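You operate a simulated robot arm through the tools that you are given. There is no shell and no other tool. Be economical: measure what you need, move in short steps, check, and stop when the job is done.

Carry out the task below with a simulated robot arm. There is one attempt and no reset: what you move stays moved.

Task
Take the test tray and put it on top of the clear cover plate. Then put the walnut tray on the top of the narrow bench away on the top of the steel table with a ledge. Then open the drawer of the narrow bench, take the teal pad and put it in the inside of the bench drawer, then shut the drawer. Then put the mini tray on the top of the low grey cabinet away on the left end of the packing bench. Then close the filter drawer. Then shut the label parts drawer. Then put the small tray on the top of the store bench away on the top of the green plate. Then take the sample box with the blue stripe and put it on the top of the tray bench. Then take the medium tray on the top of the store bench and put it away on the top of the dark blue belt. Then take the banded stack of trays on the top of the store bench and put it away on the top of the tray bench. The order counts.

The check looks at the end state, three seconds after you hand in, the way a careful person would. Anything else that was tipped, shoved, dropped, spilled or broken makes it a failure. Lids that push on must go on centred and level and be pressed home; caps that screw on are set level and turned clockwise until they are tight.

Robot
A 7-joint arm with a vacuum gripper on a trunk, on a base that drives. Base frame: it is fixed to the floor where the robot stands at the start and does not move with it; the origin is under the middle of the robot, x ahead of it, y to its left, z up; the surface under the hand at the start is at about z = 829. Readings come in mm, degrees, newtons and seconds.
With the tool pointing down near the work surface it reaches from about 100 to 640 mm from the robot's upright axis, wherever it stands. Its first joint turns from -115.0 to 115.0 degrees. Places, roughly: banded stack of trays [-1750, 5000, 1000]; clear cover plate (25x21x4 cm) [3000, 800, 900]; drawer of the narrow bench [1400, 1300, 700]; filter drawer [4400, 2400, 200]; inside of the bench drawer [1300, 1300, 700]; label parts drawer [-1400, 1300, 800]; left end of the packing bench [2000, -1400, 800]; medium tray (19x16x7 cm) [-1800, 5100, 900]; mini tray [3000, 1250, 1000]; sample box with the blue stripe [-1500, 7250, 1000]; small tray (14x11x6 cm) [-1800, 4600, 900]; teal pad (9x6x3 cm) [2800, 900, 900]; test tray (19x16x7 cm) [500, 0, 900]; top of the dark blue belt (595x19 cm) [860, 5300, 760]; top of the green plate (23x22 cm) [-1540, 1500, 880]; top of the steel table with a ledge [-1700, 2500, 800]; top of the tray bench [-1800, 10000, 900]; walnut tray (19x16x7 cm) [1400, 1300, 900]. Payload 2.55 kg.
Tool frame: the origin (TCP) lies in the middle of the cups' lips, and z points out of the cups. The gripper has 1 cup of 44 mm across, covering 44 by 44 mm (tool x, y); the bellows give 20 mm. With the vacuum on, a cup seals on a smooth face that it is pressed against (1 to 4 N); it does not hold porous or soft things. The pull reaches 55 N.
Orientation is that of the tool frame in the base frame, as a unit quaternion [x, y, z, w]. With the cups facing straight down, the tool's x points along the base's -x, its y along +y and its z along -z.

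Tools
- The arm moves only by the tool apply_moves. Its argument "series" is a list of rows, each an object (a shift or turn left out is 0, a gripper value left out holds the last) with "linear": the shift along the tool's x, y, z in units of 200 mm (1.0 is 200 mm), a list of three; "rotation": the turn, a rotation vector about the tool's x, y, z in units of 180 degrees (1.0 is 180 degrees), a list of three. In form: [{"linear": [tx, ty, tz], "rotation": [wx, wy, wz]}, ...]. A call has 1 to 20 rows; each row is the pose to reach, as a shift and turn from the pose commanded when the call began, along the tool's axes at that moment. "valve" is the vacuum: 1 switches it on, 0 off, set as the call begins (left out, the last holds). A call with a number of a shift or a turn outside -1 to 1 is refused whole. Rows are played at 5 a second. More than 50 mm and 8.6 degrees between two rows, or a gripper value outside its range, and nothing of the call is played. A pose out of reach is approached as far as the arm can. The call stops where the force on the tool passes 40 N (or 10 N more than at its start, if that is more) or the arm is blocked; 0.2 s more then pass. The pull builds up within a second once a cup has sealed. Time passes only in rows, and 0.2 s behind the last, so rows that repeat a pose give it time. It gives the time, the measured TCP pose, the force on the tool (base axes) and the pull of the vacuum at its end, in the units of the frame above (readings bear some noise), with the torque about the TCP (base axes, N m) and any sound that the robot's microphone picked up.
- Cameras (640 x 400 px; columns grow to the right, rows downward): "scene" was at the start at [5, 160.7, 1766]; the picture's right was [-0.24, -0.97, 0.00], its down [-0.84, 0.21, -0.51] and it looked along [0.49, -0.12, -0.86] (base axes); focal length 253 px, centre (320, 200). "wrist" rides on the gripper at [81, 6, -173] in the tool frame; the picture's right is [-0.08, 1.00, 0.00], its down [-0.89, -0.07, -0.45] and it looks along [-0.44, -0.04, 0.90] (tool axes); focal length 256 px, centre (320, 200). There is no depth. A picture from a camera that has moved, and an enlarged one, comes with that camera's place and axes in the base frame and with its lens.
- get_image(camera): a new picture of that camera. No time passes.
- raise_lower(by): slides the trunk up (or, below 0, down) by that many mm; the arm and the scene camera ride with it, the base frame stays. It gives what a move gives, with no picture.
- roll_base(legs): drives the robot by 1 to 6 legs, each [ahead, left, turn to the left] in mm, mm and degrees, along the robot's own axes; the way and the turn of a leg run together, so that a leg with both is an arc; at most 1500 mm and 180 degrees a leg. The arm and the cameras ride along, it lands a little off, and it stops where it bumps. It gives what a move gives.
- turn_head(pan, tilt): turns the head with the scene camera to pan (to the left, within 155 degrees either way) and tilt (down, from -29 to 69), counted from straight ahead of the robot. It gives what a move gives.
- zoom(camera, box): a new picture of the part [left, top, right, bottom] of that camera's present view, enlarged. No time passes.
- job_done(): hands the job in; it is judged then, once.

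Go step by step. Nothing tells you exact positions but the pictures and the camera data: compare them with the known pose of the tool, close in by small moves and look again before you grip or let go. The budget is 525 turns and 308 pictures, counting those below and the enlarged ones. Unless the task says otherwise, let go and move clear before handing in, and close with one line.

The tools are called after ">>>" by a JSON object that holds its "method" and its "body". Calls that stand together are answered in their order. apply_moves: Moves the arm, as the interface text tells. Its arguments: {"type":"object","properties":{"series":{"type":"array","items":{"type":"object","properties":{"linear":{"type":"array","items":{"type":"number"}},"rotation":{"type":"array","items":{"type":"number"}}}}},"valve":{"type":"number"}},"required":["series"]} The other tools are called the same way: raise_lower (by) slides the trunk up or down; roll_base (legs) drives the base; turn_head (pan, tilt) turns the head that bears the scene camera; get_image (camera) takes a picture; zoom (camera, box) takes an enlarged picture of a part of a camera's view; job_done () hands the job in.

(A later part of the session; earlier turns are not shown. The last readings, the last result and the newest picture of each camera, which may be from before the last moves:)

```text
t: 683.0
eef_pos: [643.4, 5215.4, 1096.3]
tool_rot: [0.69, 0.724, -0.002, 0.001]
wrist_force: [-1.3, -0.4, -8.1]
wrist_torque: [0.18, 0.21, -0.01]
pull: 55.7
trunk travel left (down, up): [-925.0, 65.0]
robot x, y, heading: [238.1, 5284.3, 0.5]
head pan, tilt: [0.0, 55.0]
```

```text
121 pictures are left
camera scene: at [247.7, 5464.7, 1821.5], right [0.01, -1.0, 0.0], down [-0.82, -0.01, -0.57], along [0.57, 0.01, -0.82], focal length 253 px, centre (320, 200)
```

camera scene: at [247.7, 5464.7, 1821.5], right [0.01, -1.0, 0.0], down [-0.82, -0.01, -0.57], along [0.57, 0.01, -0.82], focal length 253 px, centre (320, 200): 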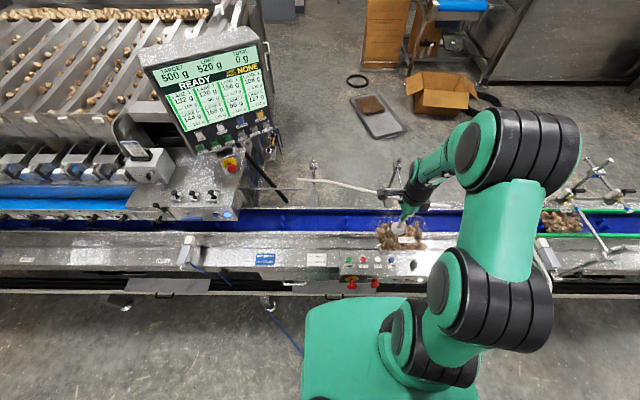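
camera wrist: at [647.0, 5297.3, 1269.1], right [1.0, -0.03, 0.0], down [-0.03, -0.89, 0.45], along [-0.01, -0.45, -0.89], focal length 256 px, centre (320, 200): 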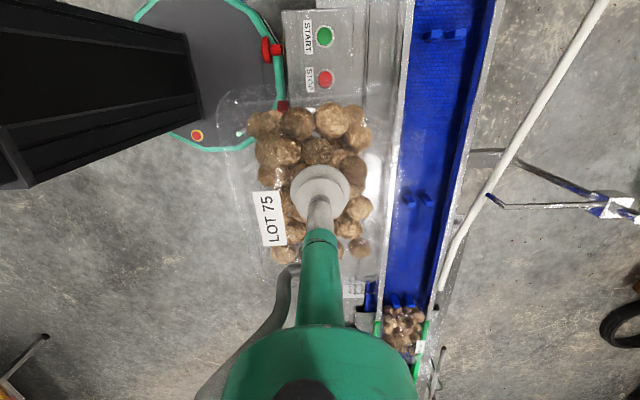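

>>> {"method": "apply_moves", "body": {"series": [{"linear": [-0.02, 0.2, 0.02], "rotation": [0, 0, 0.008]}, {"linear": [-0.04, 0.4, 0.05], "rotation": [0, 0, 0.0155]}, {"linear": [-0.06, 0.6, 0.1], "rotation": [0, 0, 0.0155]}, {"linear": [-0.08, 0.8, 0.15], "rotation": [0, 0, 0.0155]}, {"linear": [-0.08, 1.0, 0.25], "rotation": [0, 0, 0.0155]}, {"linear": [-0.08, 1.0, 0.3], "rotation": [0, 0, 0.0155]}]}}

>>> {"method": "get_image", "body": {"camera": "wrist"}}

>>> {"method": "zoom", "body": {"camera": "scene", "box": [280, 160, 500, 290]}}

```text
t: 684.4
eef_pos: [844.7, 5208.7, 1035.8]
tool_rot: [0.707, 0.707, -0.001, 0.001]
wrist_force: [-0.5, -0.7, -6.3]
wrist_torque: [0.21, 0.25, -0.02]
pull: 55.0
trunk travel left (down, up): [-925.0, 65.0]
robot x, y, heading: [241.3, 5285.1, 0.2]
head pan, tilt: [0.0, 55.0]
```

```text
120 pictures are left
camera wrist: at [851.0, 5289.9, 1208.1], right [1.0, -0.08, 0.0], down [-0.07, -0.89, 0.45], along [-0.04, -0.45, -0.89], focal length 256 px, centre (320, 200)
```

wrist: 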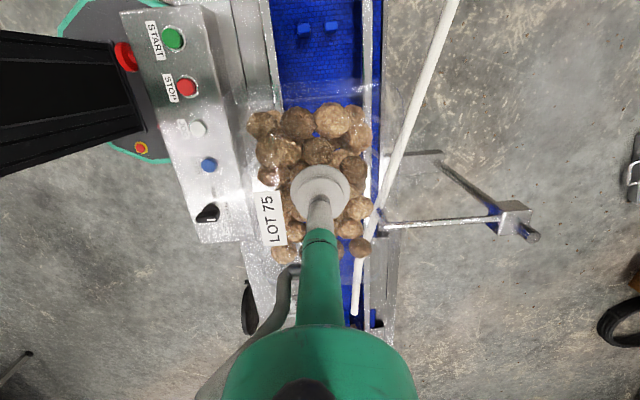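

```text
2.91 times, centred on (390, 225) of scene
camera zoom: at [246.3, 5464.4, 1821.6], right [0.01, -1.0, 0.0], down [-0.82, -0.01, -0.57], along [0.57, 0.01, -0.82], focal length 735 px, centre (116, 127)
```

zoom: 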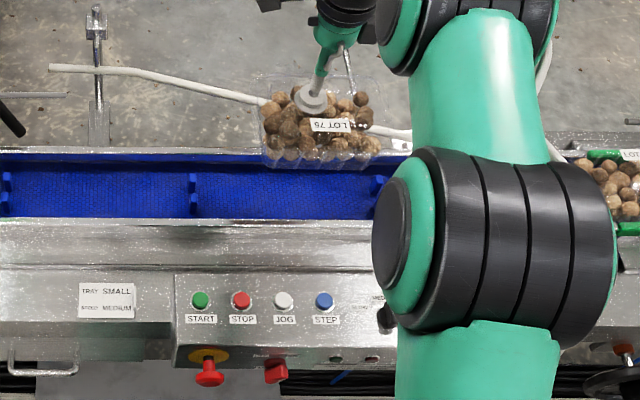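

Here a guide rod crosses near the far rail, so the next slot up (centre y≈5490) has more room. I'll lift a bit, shift the base 285 mm left, and check.

>>> {"method": "apply_moves", "body": {"series": [{"linear": [0, -0.1, -0.1]}, {"linear": [0, -0.2, -0.15]}]}}

>>> {"method": "roll_base", "body": {"legs": [[0, 283, 0]]}}

>>> {"method": "get_image", "body": {"camera": "wrist"}}

>>> {"method": "zoom", "body": {"camera": "scene", "box": [280, 160, 500, 290]}}

```text
t: 685.0
eef_pos: [804.8, 5209.4, 1067.3]
tool_rot: [0.708, 0.706, -0.001, 0.001]
wrist_force: [-1.5, 0.0, -4.1]
wrist_torque: [0.1, -0.12, -0.02]
pull: 54.4
trunk travel left (down, up): [-925.0, 65.0]
robot x, y, heading: [235.7, 5288.4, 0.5]
head pan, tilt: [0.0, 55.0]
```

```text
t: 687.0
eef_pos: [802.6, 5492.5, 1066.2]
tool_rot: [0.707, 0.707, -0.001, 0.001]
wrist_force: [1.9, -0.5, -5.9]
wrist_torque: [0.1, 0.1, 0.0]
pull: 54.7
trunk travel left (down, up): [-925.0, 65.0]
robot x, y, heading: [234.4, 5567.4, 0.8]
head pan, tilt: [0.0, 55.0]
```

```text
118 pictures are left
camera wrist: at [809.0, 5574.3, 1238.9], right [1.0, -0.08, 0.0], down [-0.07, -0.89, 0.45], along [-0.03, -0.45, -0.89], focal length 256 px, centre (320, 200)
```

wrist: 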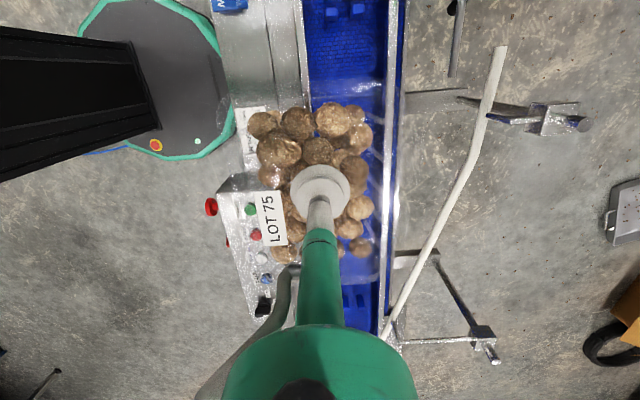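

```text
2.91 times, centred on (390, 225) of scene
camera zoom: at [244.4, 5746.7, 1821.5], right [0.01, -1.0, 0.0], down [-0.82, -0.01, -0.57], along [0.57, 0.01, -0.82], focal length 735 px, centre (116, 127)
```

zoom: 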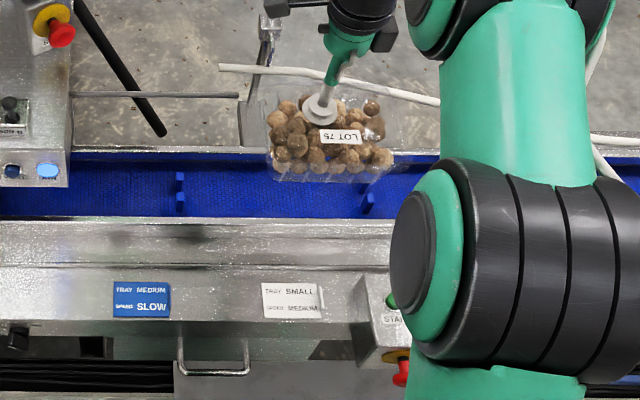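

>>> {"method": "apply_moves", "body": {"series": [{"linear": [0.02, 0.15, 0.1]}, {"linear": [0.03, 0.28, 0.25]}, {"linear": [0.03, 0.28, 0.45]}, {"linear": [0.03, 0.28, 0.62]}, {"linear": [0.03, 0.28, 0.62]}]}}

>>> {"method": "get_image", "body": {"camera": "wrist"}}

>>> {"method": "zoom", "body": {"camera": "scene", "box": [300, 170, 460, 270]}}

```text
t: 688.2
eef_pos: [857.2, 5498.1, 941.8]
tool_rot: [0.707, 0.708, -0.001, 0.002]
wrist_force: [0.1, -0.3, -8.0]
wrist_torque: [0.22, 0.29, -0.05]
pull: 54.6
trunk travel left (down, up): [-925.0, 65.0]
robot x, y, heading: [231.2, 5566.7, 0.3]
head pan, tilt: [0.0, 55.0]
```

```text
116 pictures are left
camera wrist: at [862.7, 5579.8, 1114.4], right [1.0, -0.08, 0.0], down [-0.07, -0.89, 0.45], along [-0.03, -0.45, -0.89], focal length 256 px, centre (320, 200)
```

wrist: 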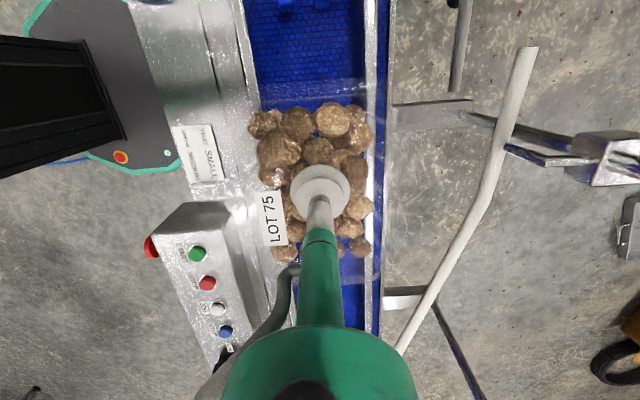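

```text
4.00 times, centred on (380, 220) of scene
camera zoom: at [243.5, 5746.5, 1821.6], right [0.01, -1.0, 0.0], down [-0.82, -0.01, -0.57], along [0.57, 0.01, -0.82], focal length 1011 px, centre (80, 120)
```

zoom: 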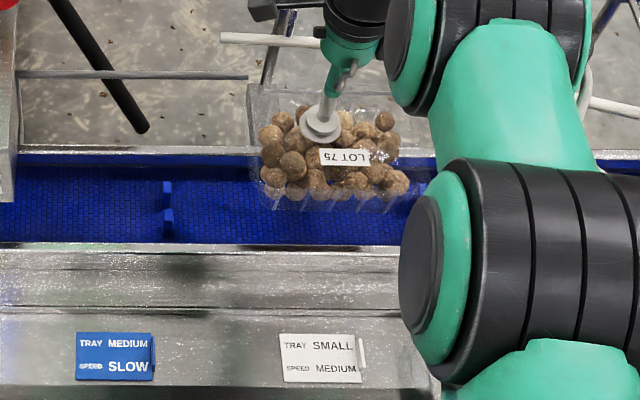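

>>> {"method": "apply_moves", "body": {"series": [{"linear": [0, -0.005, 0.1]}, {"linear": [0, -0.005, 0.2]}, {"linear": [0, -0.005, 0.25]}, {"linear": [0, -0.005, 0.28]}, {"linear": [0, -0.005, 0.3]}, {"linear": [0, -0.005, 0.32]}, {"linear": [0, -0.005, 0.34]}, {"linear": [0, -0.005, 0.36]}, {"linear": [0, -0.005, 0.38]}, {"linear": [0, -0.005, 0.4]}]}}

```text
t: 690.4
eef_pos: [859.0, 5498.4, 862.9]
tool_rot: [0.708, 0.706, -0.001, 0.001]
wrist_force: [0.8, -0.1, -4.8]
wrist_torque: [0.07, -0.04, 0.04]
pull: 55.0
trunk travel left (down, up): [-925.0, 65.0]
robot x, y, heading: [233.4, 5566.4, 0.8]
head pan, tilt: [0.0, 55.0]
```

>>> {"method": "get_image", "body": {"camera": "wrist"}}

>>> {"method": "zoom", "body": {"camera": "scene", "box": [300, 170, 460, 270]}}

```text
114 pictures are left
camera wrist: at [864.8, 5579.1, 1035.8], right [1.0, -0.08, 0.0], down [-0.07, -0.89, 0.45], along [-0.03, -0.45, -0.89], focal length 256 px, centre (320, 200)
```

wrist: 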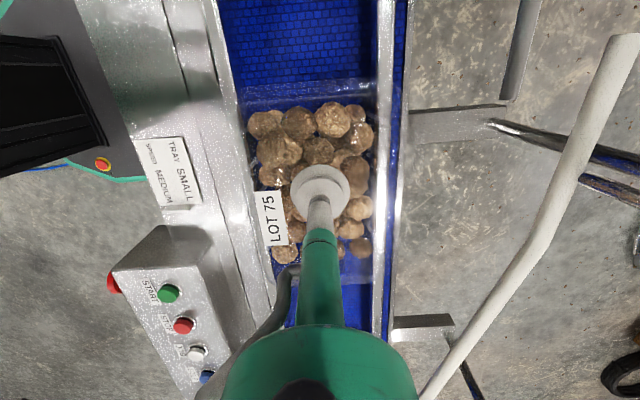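

```text
4.00 times, centred on (380, 220) of scene
camera zoom: at [244.5, 5746.4, 1821.6], right [0.01, -1.0, 0.0], down [-0.82, -0.01, -0.57], along [0.57, 0.01, -0.82], focal length 1011 px, centre (80, 120)
```

zoom: 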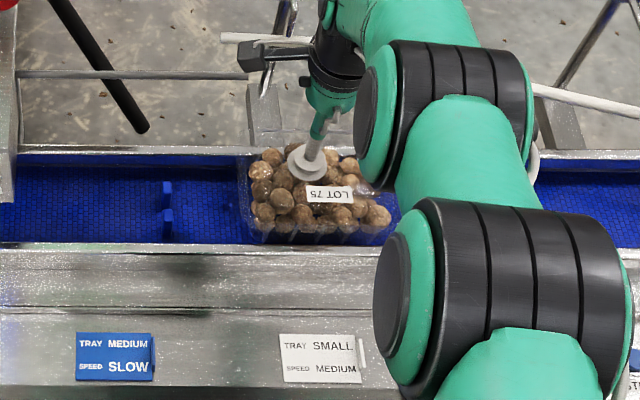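

>>> {"method": "zoom", "body": {"camera": "wrist", "box": [200, 40, 420, 190]}}

>>> {"method": "zoom", "body": {"camera": "wrist", "box": [230, 180, 430, 310]}}

```text
2.67 times, centred on (310, 115) of wrist
camera zoom: at [864.8, 5579.1, 1035.8], right [1.0, -0.08, 0.0], down [-0.07, -0.89, 0.45], along [-0.03, -0.45, -0.89], focal length 683 px, centre (347, 427)
```

zoom: 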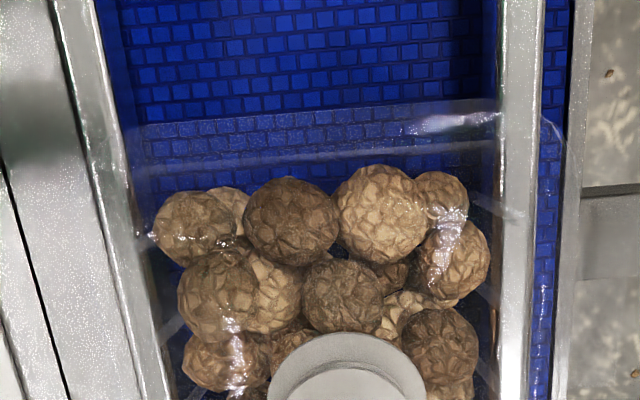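

```text
3.08 times, centred on (330, 245) of wrist
camera zoom: at [864.8, 5579.1, 1035.8], right [1.0, -0.08, 0.0], down [-0.07, -0.89, 0.45], along [-0.03, -0.45, -0.89], focal length 788 px, centre (289, 62)
```

zoom: 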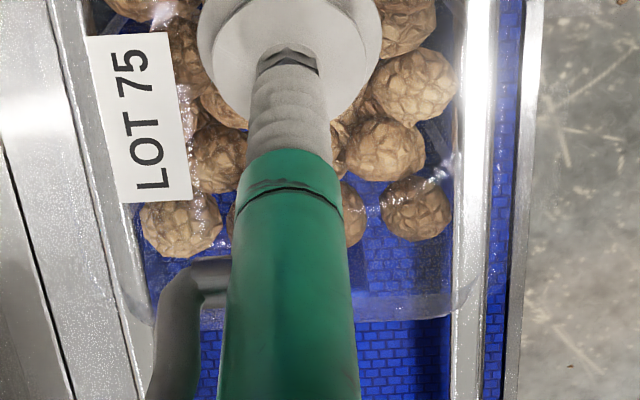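

>>> {"method": "apply_moves", "body": {"series": [{"linear": [0, 0, 0.01]}, {"linear": [0, 0, 0.02]}, {"linear": [0, 0, 0.03]}, {"linear": [0, 0, 0.04]}, {"linear": [0, 0, 0.04]}]}}

```text
t: 691.6
eef_pos: [857.0, 5498.0, 853.7]
tool_rot: [0.707, 0.707, -0.001, 0.002]
wrist_force: [0.4, 0.6, -6.9]
wrist_torque: [0.13, 0.16, 0.02]
pull: 55.0
trunk travel left (down, up): [-925.0, 65.0]
robot x, y, heading: [236.0, 5572.1, 0.6]
head pan, tilt: [0.0, 55.0]
```

>>> {"method": "apply_moves", "body": {"series": [{"linear": [0, 0, 0.01]}, {"linear": [0, 0, 0.02]}, {"linear": [0, 0, 0.03]}, {"linear": [0, 0, 0.04]}, {"linear": [0, 0, 0.05]}, {"linear": [0, 0, 0.05]}]}}

```text
t: 693.0
eef_pos: [856.7, 5498.4, 843.4]
tool_rot: [0.707, 0.707, -0.001, 0.002]
wrist_force: [-1.9, -0.8, -3.9]
wrist_torque: [0.15, 0.0, 0.09]
pull: 54.5
trunk travel left (down, up): [-925.0, 65.0]
robot x, y, heading: [234.8, 5567.8, 0.6]
head pan, tilt: [0.0, 55.0]
```

>>> {"method": "zoom", "body": {"camera": "wrist", "box": [200, 40, 420, 190]}}

>>> {"method": "apply_moves", "body": {"series": [{"linear": [0, -0.015, 0]}, {"linear": [0, -0.015, 0.01]}, {"linear": [0, -0.015, 0.02]}, {"linear": [0, -0.015, 0.03]}, {"linear": [0, -0.015, 0.03]}]}}

```text
2.67 times, centred on (310, 115) of wrist
camera zoom: at [863.1, 5579.5, 1016.2], right [1.0, -0.08, 0.0], down [-0.07, -0.89, 0.45], along [-0.03, -0.45, -0.89], focal length 683 px, centre (347, 427)
```

zoom: 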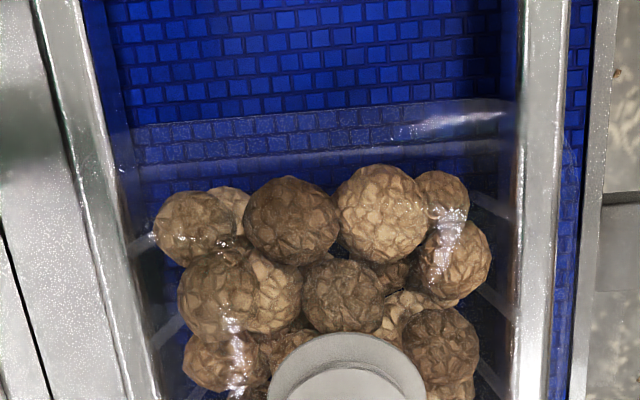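

```text
t: 694.2
eef_pos: [856.8, 5499.0, 840.5]
tool_rot: [0.706, 0.708, 0.0, 0.004]
wrist_force: [1.7, 4.8, 5.1]
wrist_torque: [-0.38, 0.36, -0.09]
pull: 55.0
trunk travel left (down, up): [-925.0, 65.0]
robot x, y, heading: [231.7, 5570.4, 0.8]
head pan, tilt: [0.0, 55.0]
```

Contact at tray-bottom ≈ z 763, matching the belt surface. Release.

>>> {"method": "apply_moves", "body": {"series": [{"linear": [0, 0, 0.01]}, {"linear": [0, 0, 0.01]}]}}

>>> {"method": "apply_moves", "body": {"series": [{"linear": [0, 0, 0]}, {"linear": [0, 0, 0]}, {"linear": [0, 0, 0]}, {"linear": [0, 0, 0]}, {"linear": [0, 0, -0.03]}, {"linear": [0, 0, -0.1]}, {"linear": [0, 0, -0.25]}, {"linear": [0, 0, -0.45]}, {"linear": [0, 0, -0.65]}, {"linear": [0, -0.1, -0.85]}, {"linear": [0, -0.3, -0.95]}, {"linear": [0, -0.5, -0.95]}], "valve": 0}}

>>> {"method": "get_image", "body": {"camera": "wrist"}}

>>> {"method": "zoom", "body": {"camera": "scene", "box": [300, 170, 460, 270]}}

```text
t: 694.8
eef_pos: [857.1, 5499.8, 838.0]
tool_rot: [0.707, 0.707, 0.001, 0.004]
wrist_force: [5.0, 6.0, 10.5]
wrist_torque: [-0.32, 0.44, -0.03]
pull: 55.0
trunk travel left (down, up): [-925.0, 65.0]
robot x, y, heading: [231.4, 5568.5, 0.7]
head pan, tilt: [0.0, 55.0]
```

```text
t: 697.4
eef_pos: [754.1, 5500.2, 1028.9]
tool_rot: [0.707, 0.707, 0.0, 0.002]
wrist_force: [-0.1, 0.2, -0.9]
wrist_torque: [0.01, -0.01, -0.02]
pull: 0.1
trunk travel left (down, up): [-925.0, 65.0]
robot x, y, heading: [231.7, 5572.0, 0.6]
head pan, tilt: [0.0, 55.0]
```

```text
109 pictures are left
camera wrist: at [760.5, 5580.1, 1201.1], right [1.0, -0.08, 0.0], down [-0.07, -0.89, 0.45], along [-0.03, -0.45, -0.89], focal length 256 px, centre (320, 200)
```

wrist: 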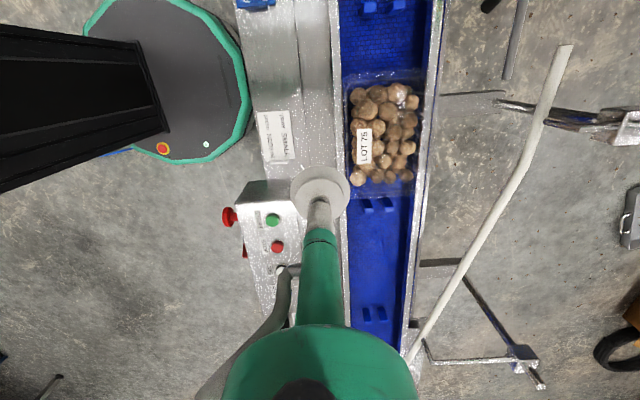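

```text
4.00 times, centred on (380, 220) of scene
camera zoom: at [242.4, 5746.5, 1821.5], right [0.01, -1.0, 0.0], down [-0.82, -0.01, -0.57], along [0.57, 0.01, -0.82], focal length 1011 px, centre (80, 120)
```

zoom: 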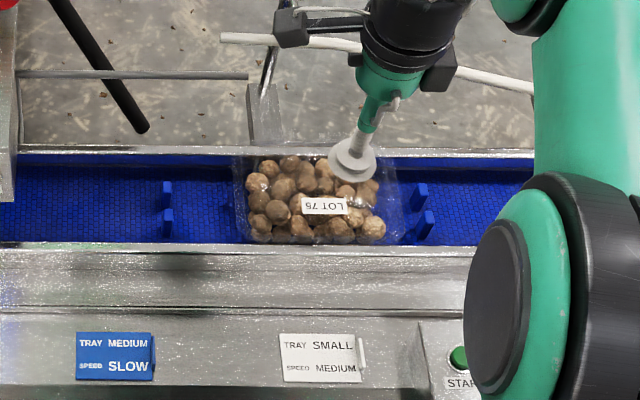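

Medium tray is sitting on the dark blue belt between lugs. Last item: the banded stack on the store bench. Returning there.

>>> {"method": "roll_base", "body": {"legs": [[-700, 0, 0]]}}

>>> {"method": "apply_moves", "body": {"series": [{"rotation": [0, 0, -0.045]}, {"rotation": [0, 0, -0.09]}, {"rotation": [0, 0, -0.135]}, {"rotation": [0, 0, -0.18]}, {"rotation": [0, 0, -0.225]}, {"rotation": [0, 0, -0.27]}, {"rotation": [0, 0, -0.315]}, {"rotation": [0, 0, -0.36]}, {"linear": [0, -0.1, 0], "rotation": [0, 0, -0.405]}, {"linear": [0, -0.2, 0], "rotation": [0, 0, -0.45]}, {"linear": [0, -0.3, 0], "rotation": [0, 0, -0.495]}]}}

>>> {"method": "roll_base", "body": {"legs": [[0, 0, 179.3], [0, 800, 0]]}}

>>> {"method": "get_image", "body": {"camera": "wrist"}}

```text
t: 701.3
eef_pos: [44.1, 5493.1, 1028.3]
tool_rot: [0.703, 0.712, 0.0, 0.002]
wrist_force: [-0.3, -1.2, 0.9]
wrist_torque: [0.03, 0.0, 0.02]
pull: 0.0
trunk travel left (down, up): [-925.0, 65.0]
robot x, y, heading: [-479.5, 5557.0, 1.6]
head pan, tilt: [0.0, 55.0]
```

```text
t: 703.7
eef_pos: [-15.7, 5490.4, 1025.3]
tool_rot: [0.0, 1.0, -0.002, 0.002]
wrist_force: [-0.5, -1.3, -0.5]
wrist_torque: [0.0, -0.02, -0.01]
pull: 0.0
trunk travel left (down, up): [-925.0, 65.0]
robot x, y, heading: [-476.2, 5557.5, 1.2]
head pan, tilt: [0.0, 55.0]
```

```text
t: 715.1
eef_pos: [-993.7, 4864.4, 1026.3]
tool_rot: [0.999, -0.051, -0.002, -0.002]
wrist_force: [0.2, 0.5, 0.3]
wrist_torque: [0.05, -0.01, -0.03]
pull: 0.1
trunk travel left (down, up): [-925.0, 65.0]
robot x, y, heading: [-539.1, 4750.2, 175.6]
head pan, tilt: [0.0, 55.0]
```

```text
107 pictures are left
camera wrist: at [-913.9, 4848.7, 1199.3], right [-0.18, -0.98, 0.0], down [-0.88, 0.16, 0.45], along [-0.44, 0.08, -0.89], focal length 256 px, centre (320, 200)
```

wrist: 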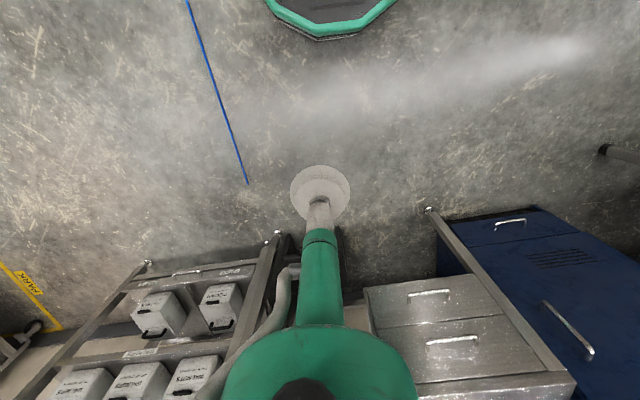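

>>> {"method": "apply_moves", "body": {"series": [{"linear": [0, 0, -0.2]}, {"linear": [0.05, 0, -0.4]}, {"linear": [0.1, 0, -0.6]}]}}

>>> {"method": "roll_base", "body": {"legs": [[420, -70, 4.4]]}}

>>> {"method": "get_image", "body": {"camera": "scene"}}

>>> {"method": "get_image", "body": {"camera": "wrist"}}

```text
t: 716.0
eef_pos: [-970.9, 4859.0, 1150.0]
tool_rot: [0.999, -0.05, -0.001, -0.002]
wrist_force: [-0.5, -0.3, 0.1]
wrist_torque: [-0.02, 0.0, 0.01]
pull: 0.0
trunk travel left (down, up): [-925.0, 65.0]
robot x, y, heading: [-538.3, 4757.1, 175.7]
head pan, tilt: [0.0, 55.0]
```

```text
t: 718.5
eef_pos: [-1393.8, 4914.6, 1148.8]
tool_rot: [1.0, -0.015, -0.001, -0.002]
wrist_force: [0.9, -0.7, -0.6]
wrist_torque: [-0.01, -0.04, 0.0]
pull: 0.1
trunk travel left (down, up): [-925.0, 65.0]
robot x, y, heading: [-951.6, 4839.8, 179.9]
head pan, tilt: [0.0, 55.0]
```

```text
106 pictures are left
camera scene: at [-967.2, 4661.7, 1821.5], right [0.0, 1.0, 0.0], down [0.82, 0.0, -0.57], along [-0.57, 0.0, -0.82], focal length 253 px, centre (320, 200)
```

scene: 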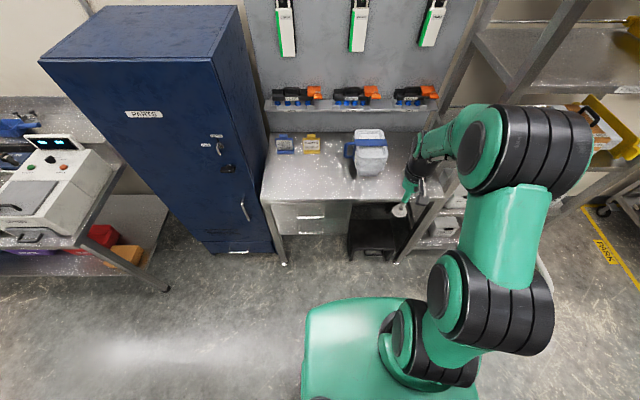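

```text
105 pictures are left
camera wrist: at [-1312.6, 4904.4, 1321.9], right [-0.11, -0.99, 0.0], down [-0.89, 0.1, 0.45], along [-0.44, 0.05, -0.89], focal length 256 px, centre (320, 200)
```

wrist: 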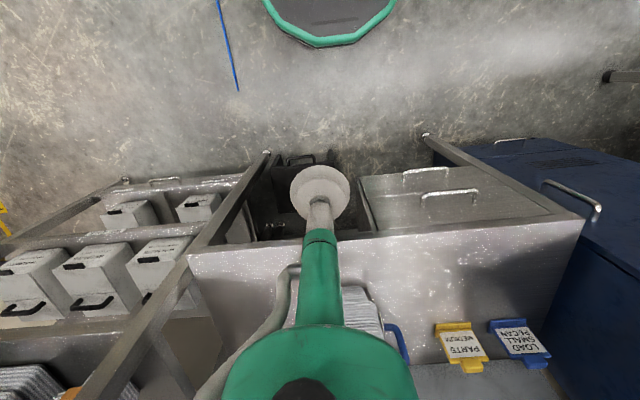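

>>> {"method": "zoom", "body": {"camera": "scene", "box": [320, 110, 420, 190]}}

>>> {"method": "roll_base", "body": {"legs": [[190, 0, 0]]}}

>>> {"method": "get_image", "body": {"camera": "wrist"}}

>>> {"method": "zoom", "body": {"camera": "scene", "box": [320, 130, 440, 230]}}

```text
5.00 times, centred on (370, 150) of scene
camera zoom: at [-967.2, 4661.7, 1821.5], right [0.0, 1.0, 0.0], down [0.82, 0.0, -0.57], along [-0.57, 0.0, -0.82], focal length 1264 px, centre (70, 450)
```

zoom: 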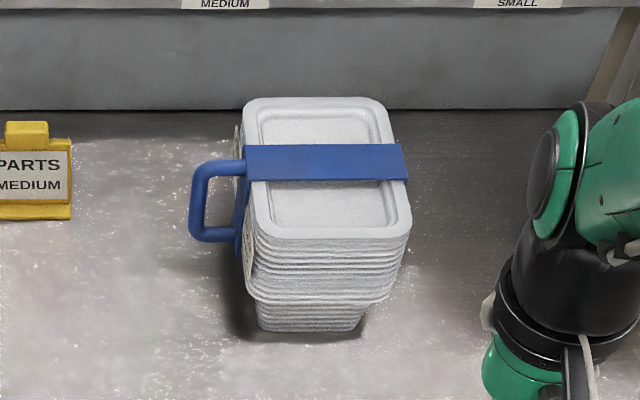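

```text
t: 720.1
eef_pos: [-1584.3, 4916.0, 1149.5]
tool_rot: [1.0, -0.018, 0.0, -0.002]
wrist_force: [0.5, 0.4, -0.4]
wrist_torque: [0.02, 0.0, 0.0]
pull: 0.1
trunk travel left (down, up): [-925.0, 65.0]
robot x, y, heading: [-1142.7, 4838.4, 179.6]
head pan, tilt: [0.0, 55.0]
```

```text
103 pictures are left
camera wrist: at [-1504.1, 4906.5, 1321.9], right [-0.11, -0.99, 0.0], down [-0.89, 0.1, 0.45], along [-0.44, 0.05, -0.89], focal length 256 px, centre (320, 200)
```

wrist: 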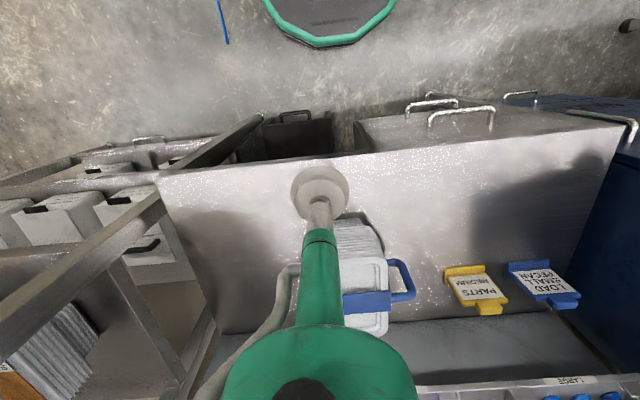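

```text
4.00 times, centred on (380, 180) of scene
camera zoom: at [-1159.5, 4662.8, 1821.5], right [0.01, 1.0, 0.0], down [0.82, -0.01, -0.57], along [-0.57, 0.0, -0.82], focal length 1011 px, centre (80, 280)
```

zoom: 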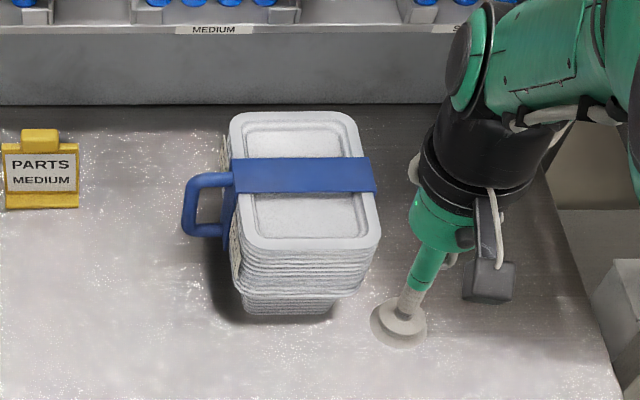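

The stack's blue band runs across the top; its centre is about (-1852, 4898, 1014). The smooth band looks like the gripping face. I'll edge closer and hover above it.

>>> {"method": "roll_base", "body": {"legs": [[100, 0, 0.4]]}}

>>> {"method": "apply_moves", "body": {"series": [{"linear": [-0.2, 0.02, 0], "rotation": [0, 0, -0.006]}, {"linear": [-0.4, 0.05, 0.05], "rotation": [0, 0, -0.01]}, {"linear": [-0.6, 0.08, 0.1], "rotation": [0, 0, -0.01]}, {"linear": [-0.8, 0.09, 0.2], "rotation": [0, 0, -0.01]}, {"linear": [-0.82, 0.09, 0.4], "rotation": [0, 0, -0.01]}, {"linear": [-0.82, 0.09, 0.45], "rotation": [0, 0, -0.01]}]}}

>>> {"method": "get_image", "body": {"camera": "wrist"}}

>>> {"method": "zoom", "body": {"camera": "scene", "box": [310, 130, 450, 240]}}

```text
t: 721.3
eef_pos: [-1685.5, 4913.6, 1148.8]
tool_rot: [1.0, -0.014, -0.001, -0.002]
wrist_force: [0.1, 0.7, 0.1]
wrist_torque: [0.04, 0.01, 0.0]
pull: 0.1
trunk travel left (down, up): [-925.0, 65.0]
robot x, y, heading: [-1243.8, 4839.3, 180.1]
head pan, tilt: [0.0, 55.0]
```

```text
t: 722.7
eef_pos: [-1853.9, 4897.7, 1058.6]
tool_rot: [1.0, 0.001, 0.0, -0.002]
wrist_force: [-0.3, 0.0, 0.1]
wrist_torque: [0.0, 0.03, 0.0]
pull: 0.0
trunk travel left (down, up): [-925.0, 65.0]
robot x, y, heading: [-1244.9, 4840.8, 180.0]
head pan, tilt: [0.0, 55.0]
```

```text
101 pictures are left
camera wrist: at [-1771.9, 4891.2, 1231.2], right [-0.08, -1.0, 0.0], down [-0.89, 0.07, 0.45], along [-0.45, 0.04, -0.89], focal length 256 px, centre (320, 200)
```

wrist: 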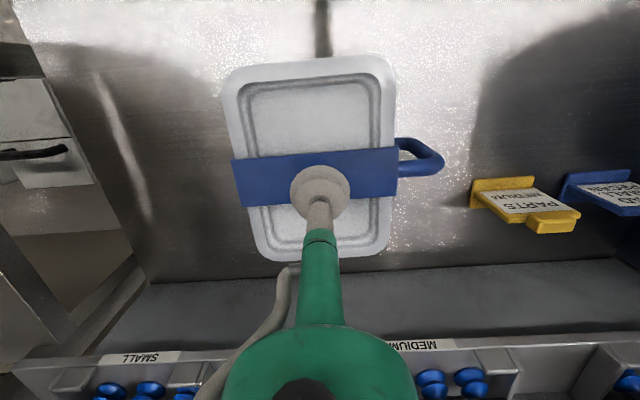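

```text
3.64 times, centred on (380, 185) of scene
camera zoom: at [-1259.2, 4663.3, 1821.6], right [0.0, 1.0, 0.0], down [0.82, 0.0, -0.57], along [-0.57, 0.0, -0.82], focal length 919 px, centre (102, 254)
```

zoom: 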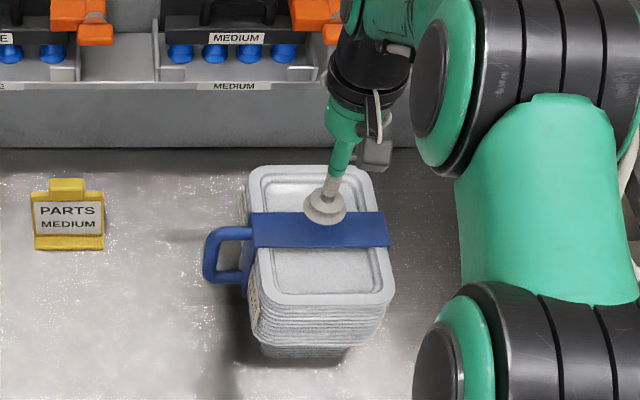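

>>> {"method": "apply_moves", "body": {"series": [{"linear": [-0.05, -0.025, 0.1]}, {"linear": [-0.05, -0.025, 0.17]}, {"linear": [-0.05, -0.025, 0.2]}, {"linear": [-0.05, -0.025, 0.22]}, {"linear": [-0.05, -0.025, 0.235]}, {"linear": [-0.05, -0.025, 0.25]}, {"linear": [-0.05, -0.025, 0.265]}, {"linear": [-0.05, -0.025, 0.28]}, {"linear": [-0.05, -0.025, 0.295]}, {"linear": [-0.05, -0.025, 0.31]}], "valve": 1}}

```text
t: 724.7
eef_pos: [-1867.0, 4906.1, 1010.1]
tool_rot: [1.0, 0.001, -0.01, -0.003]
wrist_force: [4.7, -1.0, 14.4]
wrist_torque: [-0.4, -0.4, 0.14]
pull: 54.8
trunk travel left (down, up): [-925.0, 65.0]
robot x, y, heading: [-1245.9, 4839.6, 179.7]
head pan, tilt: [0.0, 55.0]
stopped in row 10: the force on the tool passed its limit at 40 N (the readings are from after the stop); the commanded pose is now the measured one
```

Sealed on the band. Lifting slowly.

>>> {"method": "apply_moves", "body": {"series": [{"linear": [0, 0, -0.03]}, {"linear": [0, 0, -0.08]}, {"linear": [0, 0, -0.15]}, {"linear": [0, 0, -0.25]}, {"linear": [0, 0, -0.35]}, {"linear": [0.05, 0, -0.45]}, {"linear": [0.05, 0, -0.45]}]}}

>>> {"method": "get_image", "body": {"camera": "scene"}}

>>> {"method": "get_image", "body": {"camera": "wrist"}}

```text
t: 726.3
eef_pos: [-1852.9, 4907.1, 1096.5]
tool_rot: [1.0, 0.001, -0.005, -0.003]
wrist_force: [-0.3, 0.2, -3.4]
wrist_torque: [0.03, -0.04, -0.02]
pull: 54.7
trunk travel left (down, up): [-925.0, 65.0]
robot x, y, heading: [-1247.2, 4837.3, 179.9]
head pan, tilt: [0.0, 55.0]
```

```text
99 pictures are left
camera scene: at [-1260.1, 4663.2, 1821.5], right [0.0, 1.0, 0.0], down [0.82, 0.0, -0.57], along [-0.57, 0.0, -0.82], focal length 253 px, centre (320, 200)
```

scene: 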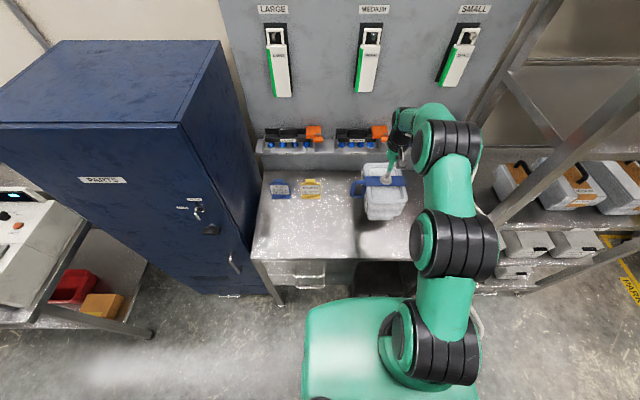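

```text
98 pictures are left
camera wrist: at [-1770.4, 4900.0, 1268.7], right [-0.08, -1.0, 0.0], down [-0.89, 0.07, 0.46], along [-0.46, 0.04, -0.89], focal length 256 px, centre (320, 200)
```

wrist: 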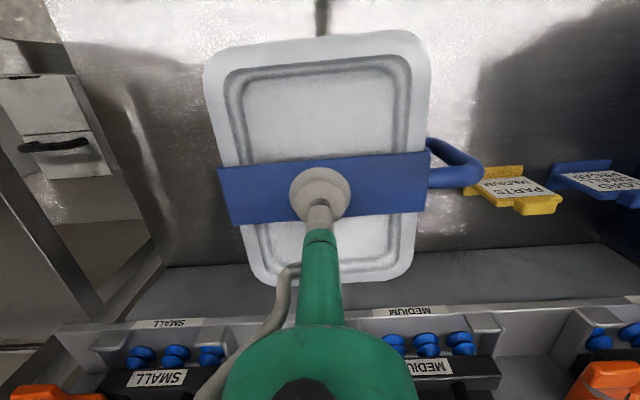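

Stack held level (~142 mm tall). Pull back, raise, and drive to the tray bench.

>>> {"method": "apply_moves", "body": {"series": [{"linear": [0.2, 0, -0.05]}, {"linear": [0.4, 0, -0.1]}, {"linear": [0.6, 0, -0.2]}, {"linear": [0.8, 0, -0.3]}, {"linear": [1.0, 0, -0.35]}]}}

>>> {"method": "raise_lower", "body": {"by": 60}}

>>> {"method": "roll_base", "body": {"legs": [[-650, 0, 0], [0, -1200, 0.4], [0, -1200, 0.4], [0, -1200, 0.4]]}}

```text
t: 727.5
eef_pos: [-1652.0, 4904.1, 1164.0]
tool_rot: [1.0, 0.001, -0.01, -0.002]
wrist_force: [-0.3, 0.2, -3.3]
wrist_torque: [-0.01, 0.0, -0.02]
pull: 54.7
trunk travel left (down, up): [-925.0, 65.0]
robot x, y, heading: [-1243.8, 4843.1, 180.0]
head pan, tilt: [0.0, 55.0]
```

```text
t: 728.5
eef_pos: [-1654.5, 4904.9, 1224.3]
tool_rot: [1.0, 0.001, -0.006, -0.002]
wrist_force: [-0.3, -0.1, -3.0]
wrist_torque: [0.03, -0.02, -0.01]
pull: 54.8
trunk travel left (down, up): [-985.0, 5.0]
robot x, y, heading: [-1249.3, 4844.7, 180.0]
head pan, tilt: [0.0, 55.0]
```

```text
t: 749.0
eef_pos: [-1075.1, 8467.6, 1223.1]
tool_rot: [1.0, 0.007, -0.007, -0.003]
wrist_force: [-0.2, 0.1, -3.2]
wrist_torque: [0.05, 0.0, 0.0]
pull: 54.9
trunk travel left (down, up): [-985.0, 5.0]
robot x, y, heading: [-665.3, 8407.7, -179.7]
head pan, tilt: [0.0, 55.0]
```

>>> {"method": "roll_base", "body": {"legs": [[0, -740, 0.3], [0, -735, 0.3]]}}

>>> {"method": "apply_moves", "body": {"series": [{"rotation": [0, 0, -0.045]}, {"rotation": [0, 0, -0.09]}, {"rotation": [0, 0, -0.135]}, {"rotation": [0, 0, -0.18]}, {"rotation": [0, 0, -0.225]}, {"rotation": [0, 0, -0.27]}, {"rotation": [0, 0, -0.315]}, {"rotation": [0, 0, -0.36]}, {"rotation": [0, 0, -0.405]}, {"rotation": [0, 0, -0.45]}, {"rotation": [0, 0.003, -0.497]}]}}

>>> {"method": "get_image", "body": {"camera": "scene"}}

>>> {"method": "get_image", "body": {"camera": "wrist"}}

```text
t: 756.5
eef_pos: [-1099.3, 9921.0, 1223.3]
tool_rot: [1.0, 0.016, -0.006, -0.003]
wrist_force: [-0.4, -0.6, -3.5]
wrist_torque: [0.03, -0.02, 0.02]
pull: 55.0
trunk travel left (down, up): [-985.0, 5.0]
robot x, y, heading: [-689.9, 9867.4, -178.5]
head pan, tilt: [0.0, 55.0]
```

```text
t: 758.9
eef_pos: [-1097.5, 9920.0, 1224.4]
tool_rot: [0.699, 0.715, 0.001, -0.006]
wrist_force: [-0.4, 0.1, -3.1]
wrist_torque: [-0.02, 0.0, 0.01]
pull: 55.4
trunk travel left (down, up): [-985.0, 5.0]
robot x, y, heading: [-684.3, 9866.4, -178.5]
head pan, tilt: [0.0, 55.0]
```

```text
97 pictures are left
camera scene: at [-696.2, 9689.5, 1881.5], right [-0.03, 1.0, 0.0], down [0.82, 0.02, -0.57], along [-0.57, -0.02, -0.82], focal length 253 px, centre (320, 200)
```

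scene: 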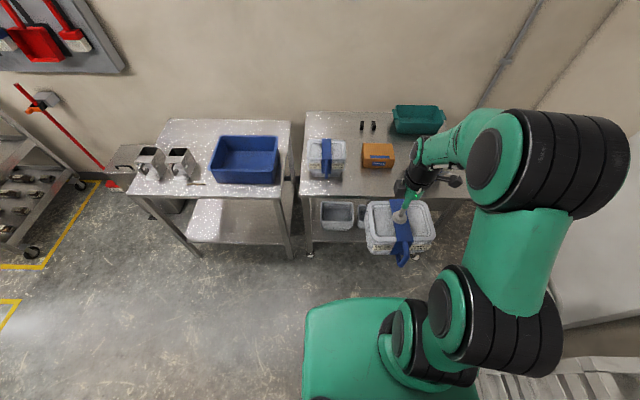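

```text
96 pictures are left
camera wrist: at [-1091.7, 9998.6, 1397.4], right [1.0, -0.06, -0.01], down [-0.05, -0.9, 0.44], along [-0.03, -0.44, -0.9], focal length 256 px, centre (320, 200)
```

wrist: 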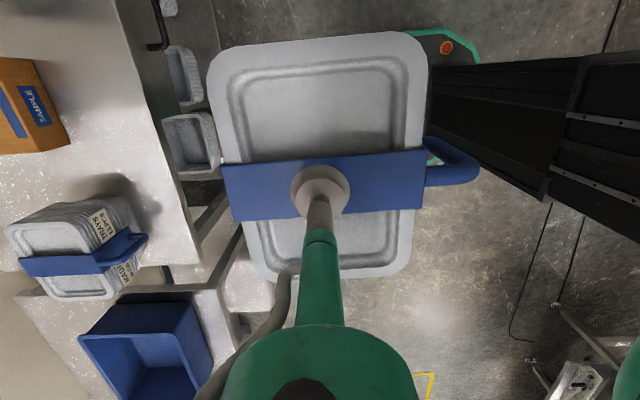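

Rotation worked (handle toward the robot). The free front-middle zone is about x −1440…−1632, y 9790…10155; target (-1538, 9965). Approaching.

>>> {"method": "roll_base", "body": {"legs": [[320, -40, -1.5]]}}

>>> {"method": "get_image", "body": {"camera": "wrist"}}

>>> {"method": "get_image", "body": {"camera": "scene"}}

```text
t: 761.1
eef_pos: [-1423.2, 9968.0, 1224.5]
tool_rot: [0.711, 0.703, 0.0, -0.007]
wrist_force: [-0.2, 0.9, -4.2]
wrist_torque: [-0.01, -0.01, -0.01]
pull: 55.5
trunk travel left (down, up): [-985.0, 5.0]
robot x, y, heading: [-1016.3, 9902.2, 179.6]
head pan, tilt: [0.0, 55.0]
```

```text
95 pictures are left
camera wrist: at [-1414.8, 10047.5, 1397.5], right [1.0, -0.09, -0.01], down [-0.08, -0.9, 0.44], along [-0.05, -0.43, -0.9], focal length 256 px, centre (320, 200)
```

wrist: 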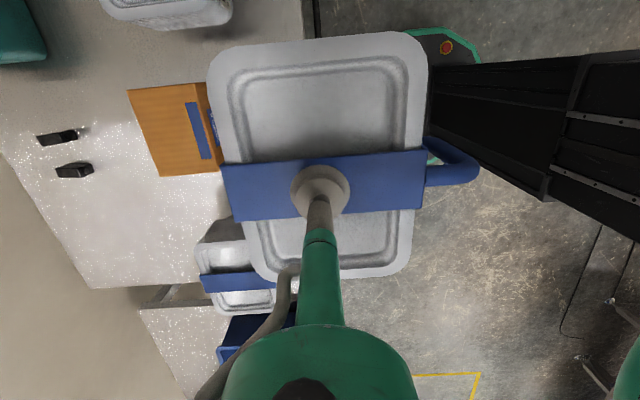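

```text
94 pictures are left
camera scene: at [-1029.5, 9725.9, 1881.5], right [0.01, 1.0, 0.0], down [0.82, 0.0, -0.57], along [-0.57, 0.0, -0.82], focal length 253 px, centre (320, 200)
```

scene: 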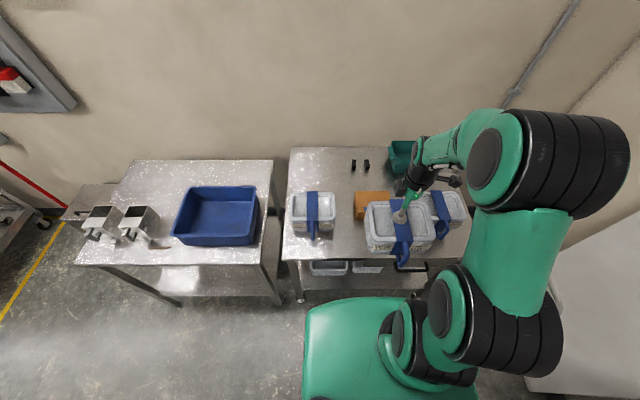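

>>> {"method": "apply_moves", "body": {"series": [{"linear": [-0.01, -0.15, 0.1]}, {"linear": [-0.02, -0.3, 0.2]}, {"linear": [-0.03, -0.45, 0.3]}, {"linear": [-0.04, -0.575, 0.45]}, {"linear": [-0.04, -0.575, 0.65]}, {"linear": [-0.04, -0.575, 0.8]}, {"linear": [-0.04, -0.575, 0.88]}, {"linear": [-0.04, -0.575, 0.88]}]}}

>>> {"method": "get_image", "body": {"camera": "wrist"}}

>>> {"method": "zoom", "body": {"camera": "scene", "box": [280, 130, 480, 290]}}

```text
t: 762.9
eef_pos: [-1539.6, 9963.0, 1048.3]
tool_rot: [0.711, 0.703, 0.001, -0.007]
wrist_force: [0.0, -0.3, -2.8]
wrist_torque: [-0.01, 0.02, -0.04]
pull: 54.9
trunk travel left (down, up): [-985.0, 5.0]
robot x, y, heading: [-1019.1, 9905.6, 179.9]
head pan, tilt: [0.0, 55.0]
```

```text
93 pictures are left
camera wrist: at [-1531.1, 10041.9, 1222.0], right [1.0, -0.09, -0.01], down [-0.08, -0.9, 0.44], along [-0.05, -0.43, -0.9], focal length 256 px, centre (320, 200)
```

wrist: 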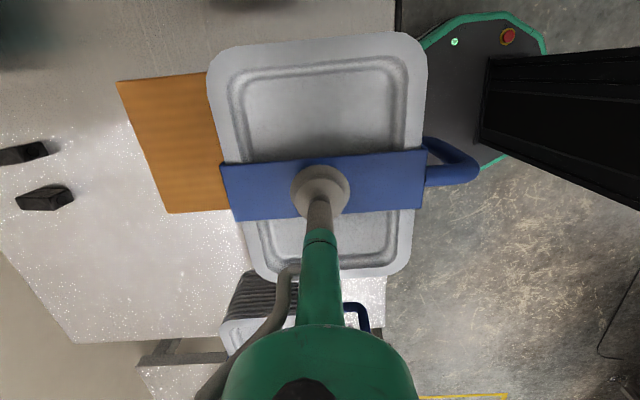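

```text
2.50 times, centred on (380, 210) of scene
camera zoom: at [-1029.3, 9725.9, 1881.5], right [0.01, 1.0, 0.0], down [0.82, 0.0, -0.57], along [-0.57, 0.0, -0.82], focal length 632 px, centre (170, 175)
```

zoom: 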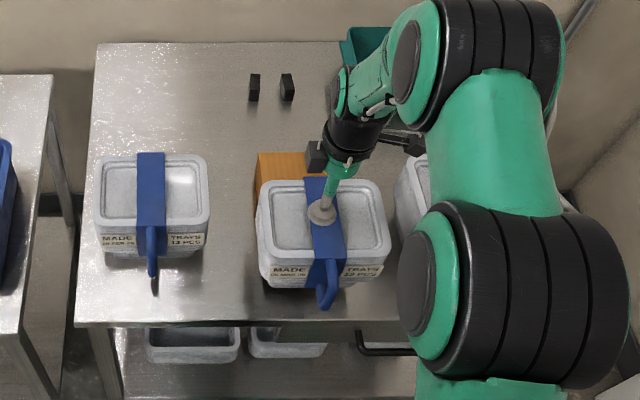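

>>> {"method": "apply_moves", "body": {"series": [{"linear": [0, 0, 0.12]}, {"linear": [0, 0, 0.2]}, {"linear": [0, 0, 0.24]}, {"linear": [0, 0, 0.26]}, {"linear": [0, 0, 0.28]}, {"linear": [0, 0, 0.3]}, {"linear": [0, 0, 0.32]}, {"linear": [0, 0, 0.34]}, {"linear": [0, 0, 0.36]}, {"linear": [0, 0, 0.36]}]}}

```text
t: 763.8
eef_pos: [-1549.4, 9965.0, 1009.4]
tool_rot: [0.711, 0.703, -0.007, -0.015]
wrist_force: [4.3, -0.6, 21.0]
wrist_torque: [-0.44, -0.53, 0.12]
pull: 54.9
trunk travel left (down, up): [-985.0, 5.0]
robot x, y, heading: [-1014.9, 9905.5, 179.7]
head pan, tilt: [0.0, 55.0]
stopped in row 4: the force on the tool passed its limit at 41 N (the readings are from after the stop); the commanded pose is now the measured one
```

>>> {"method": "zoom", "body": {"camera": "scene", "box": [330, 160, 480, 280]}}

>>> {"method": "get_image", "body": {"camera": "wrist"}}

```text
3.33 times, centred on (405, 220) of scene
camera zoom: at [-1027.8, 9725.8, 1881.5], right [0.01, 1.0, 0.0], down [0.82, 0.0, -0.57], along [-0.57, 0.0, -0.82], focal length 842 px, centre (37, 133)
```

zoom: 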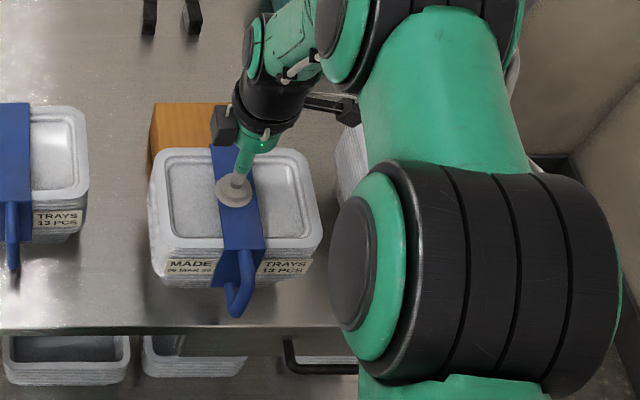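

```text
90 pictures are left
camera wrist: at [-1537.4, 10042.9, 1183.0], right [1.0, -0.09, -0.03], down [-0.07, -0.9, 0.44], along [-0.07, -0.43, -0.9], focal length 256 px, centre (320, 200)
```

wrist: 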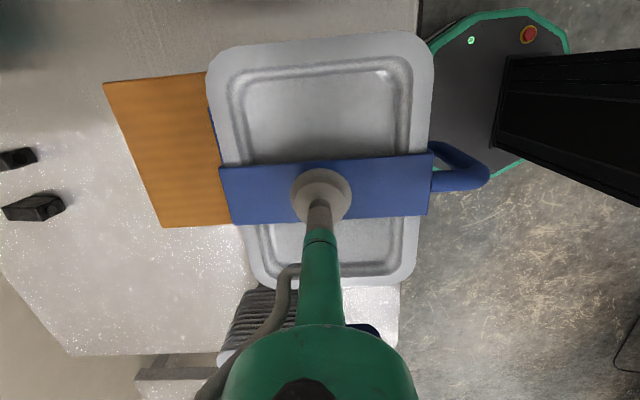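

Bench height here works out ≈ 860, so the stack has reached the bench. I'll ease up, recentre 10 mm toward the front, and set it down gently.

>>> {"method": "apply_moves", "body": {"series": [{"linear": [0, 0, -0.06]}, {"linear": [0, 0.06, -0.06], "rotation": [0.004, 0.004, 0]}, {"linear": [0, 0.06, -0.04], "rotation": [0.004, 0.004, 0]}, {"linear": [0, 0.06, -0.02], "rotation": [0.004, 0.004, 0]}, {"linear": [0, 0.06, -0.01], "rotation": [0.004, 0.004, 0]}]}}

```text
t: 765.0
eef_pos: [-1537.5, 9966.9, 1010.7]
tool_rot: [0.711, 0.703, -0.008, -0.024]
wrist_force: [2.2, 4.6, 14.4]
wrist_torque: [-0.63, -0.54, 0.11]
pull: 54.7
trunk travel left (down, up): [-985.0, 5.0]
robot x, y, heading: [-1016.4, 9902.3, 179.7]
head pan, tilt: [0.0, 55.0]
```

>>> {"method": "apply_moves", "body": {"series": [{"linear": [0, 0, -0.04]}, {"linear": [0, 0, -0.06], "rotation": [-0.011, -0.004, 0]}, {"linear": [0, 0, -0.04], "rotation": [-0.011, -0.004, 0]}, {"linear": [0, 0, -0.02], "rotation": [-0.011, -0.004, 0]}, {"linear": [0, 0, -0.01], "rotation": [-0.011, -0.004, 0]}, {"linear": [0, 0, -0.005], "rotation": [-0.011, -0.004, 0]}]}}

>>> {"method": "get_image", "body": {"camera": "wrist"}}

```text
t: 766.4
eef_pos: [-1537.6, 9965.7, 1011.0]
tool_rot: [0.711, 0.703, 0.001, -0.007]
wrist_force: [4.8, 2.7, 11.0]
wrist_torque: [-0.27, -0.01, 0.01]
pull: 54.7
trunk travel left (down, up): [-985.0, 5.0]
robot x, y, heading: [-1018.4, 9902.1, 179.6]
head pan, tilt: [0.0, 55.0]
```

```text
89 pictures are left
camera wrist: at [-1528.0, 10043.7, 1184.3], right [1.0, -0.09, -0.01], down [-0.08, -0.9, 0.43], along [-0.05, -0.43, -0.9], focal length 256 px, centre (320, 200)
```

wrist: 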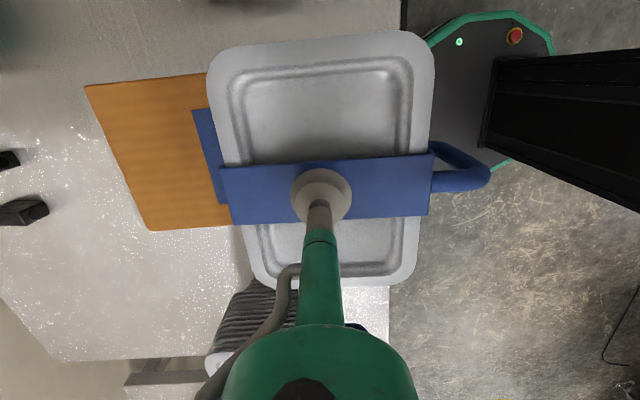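

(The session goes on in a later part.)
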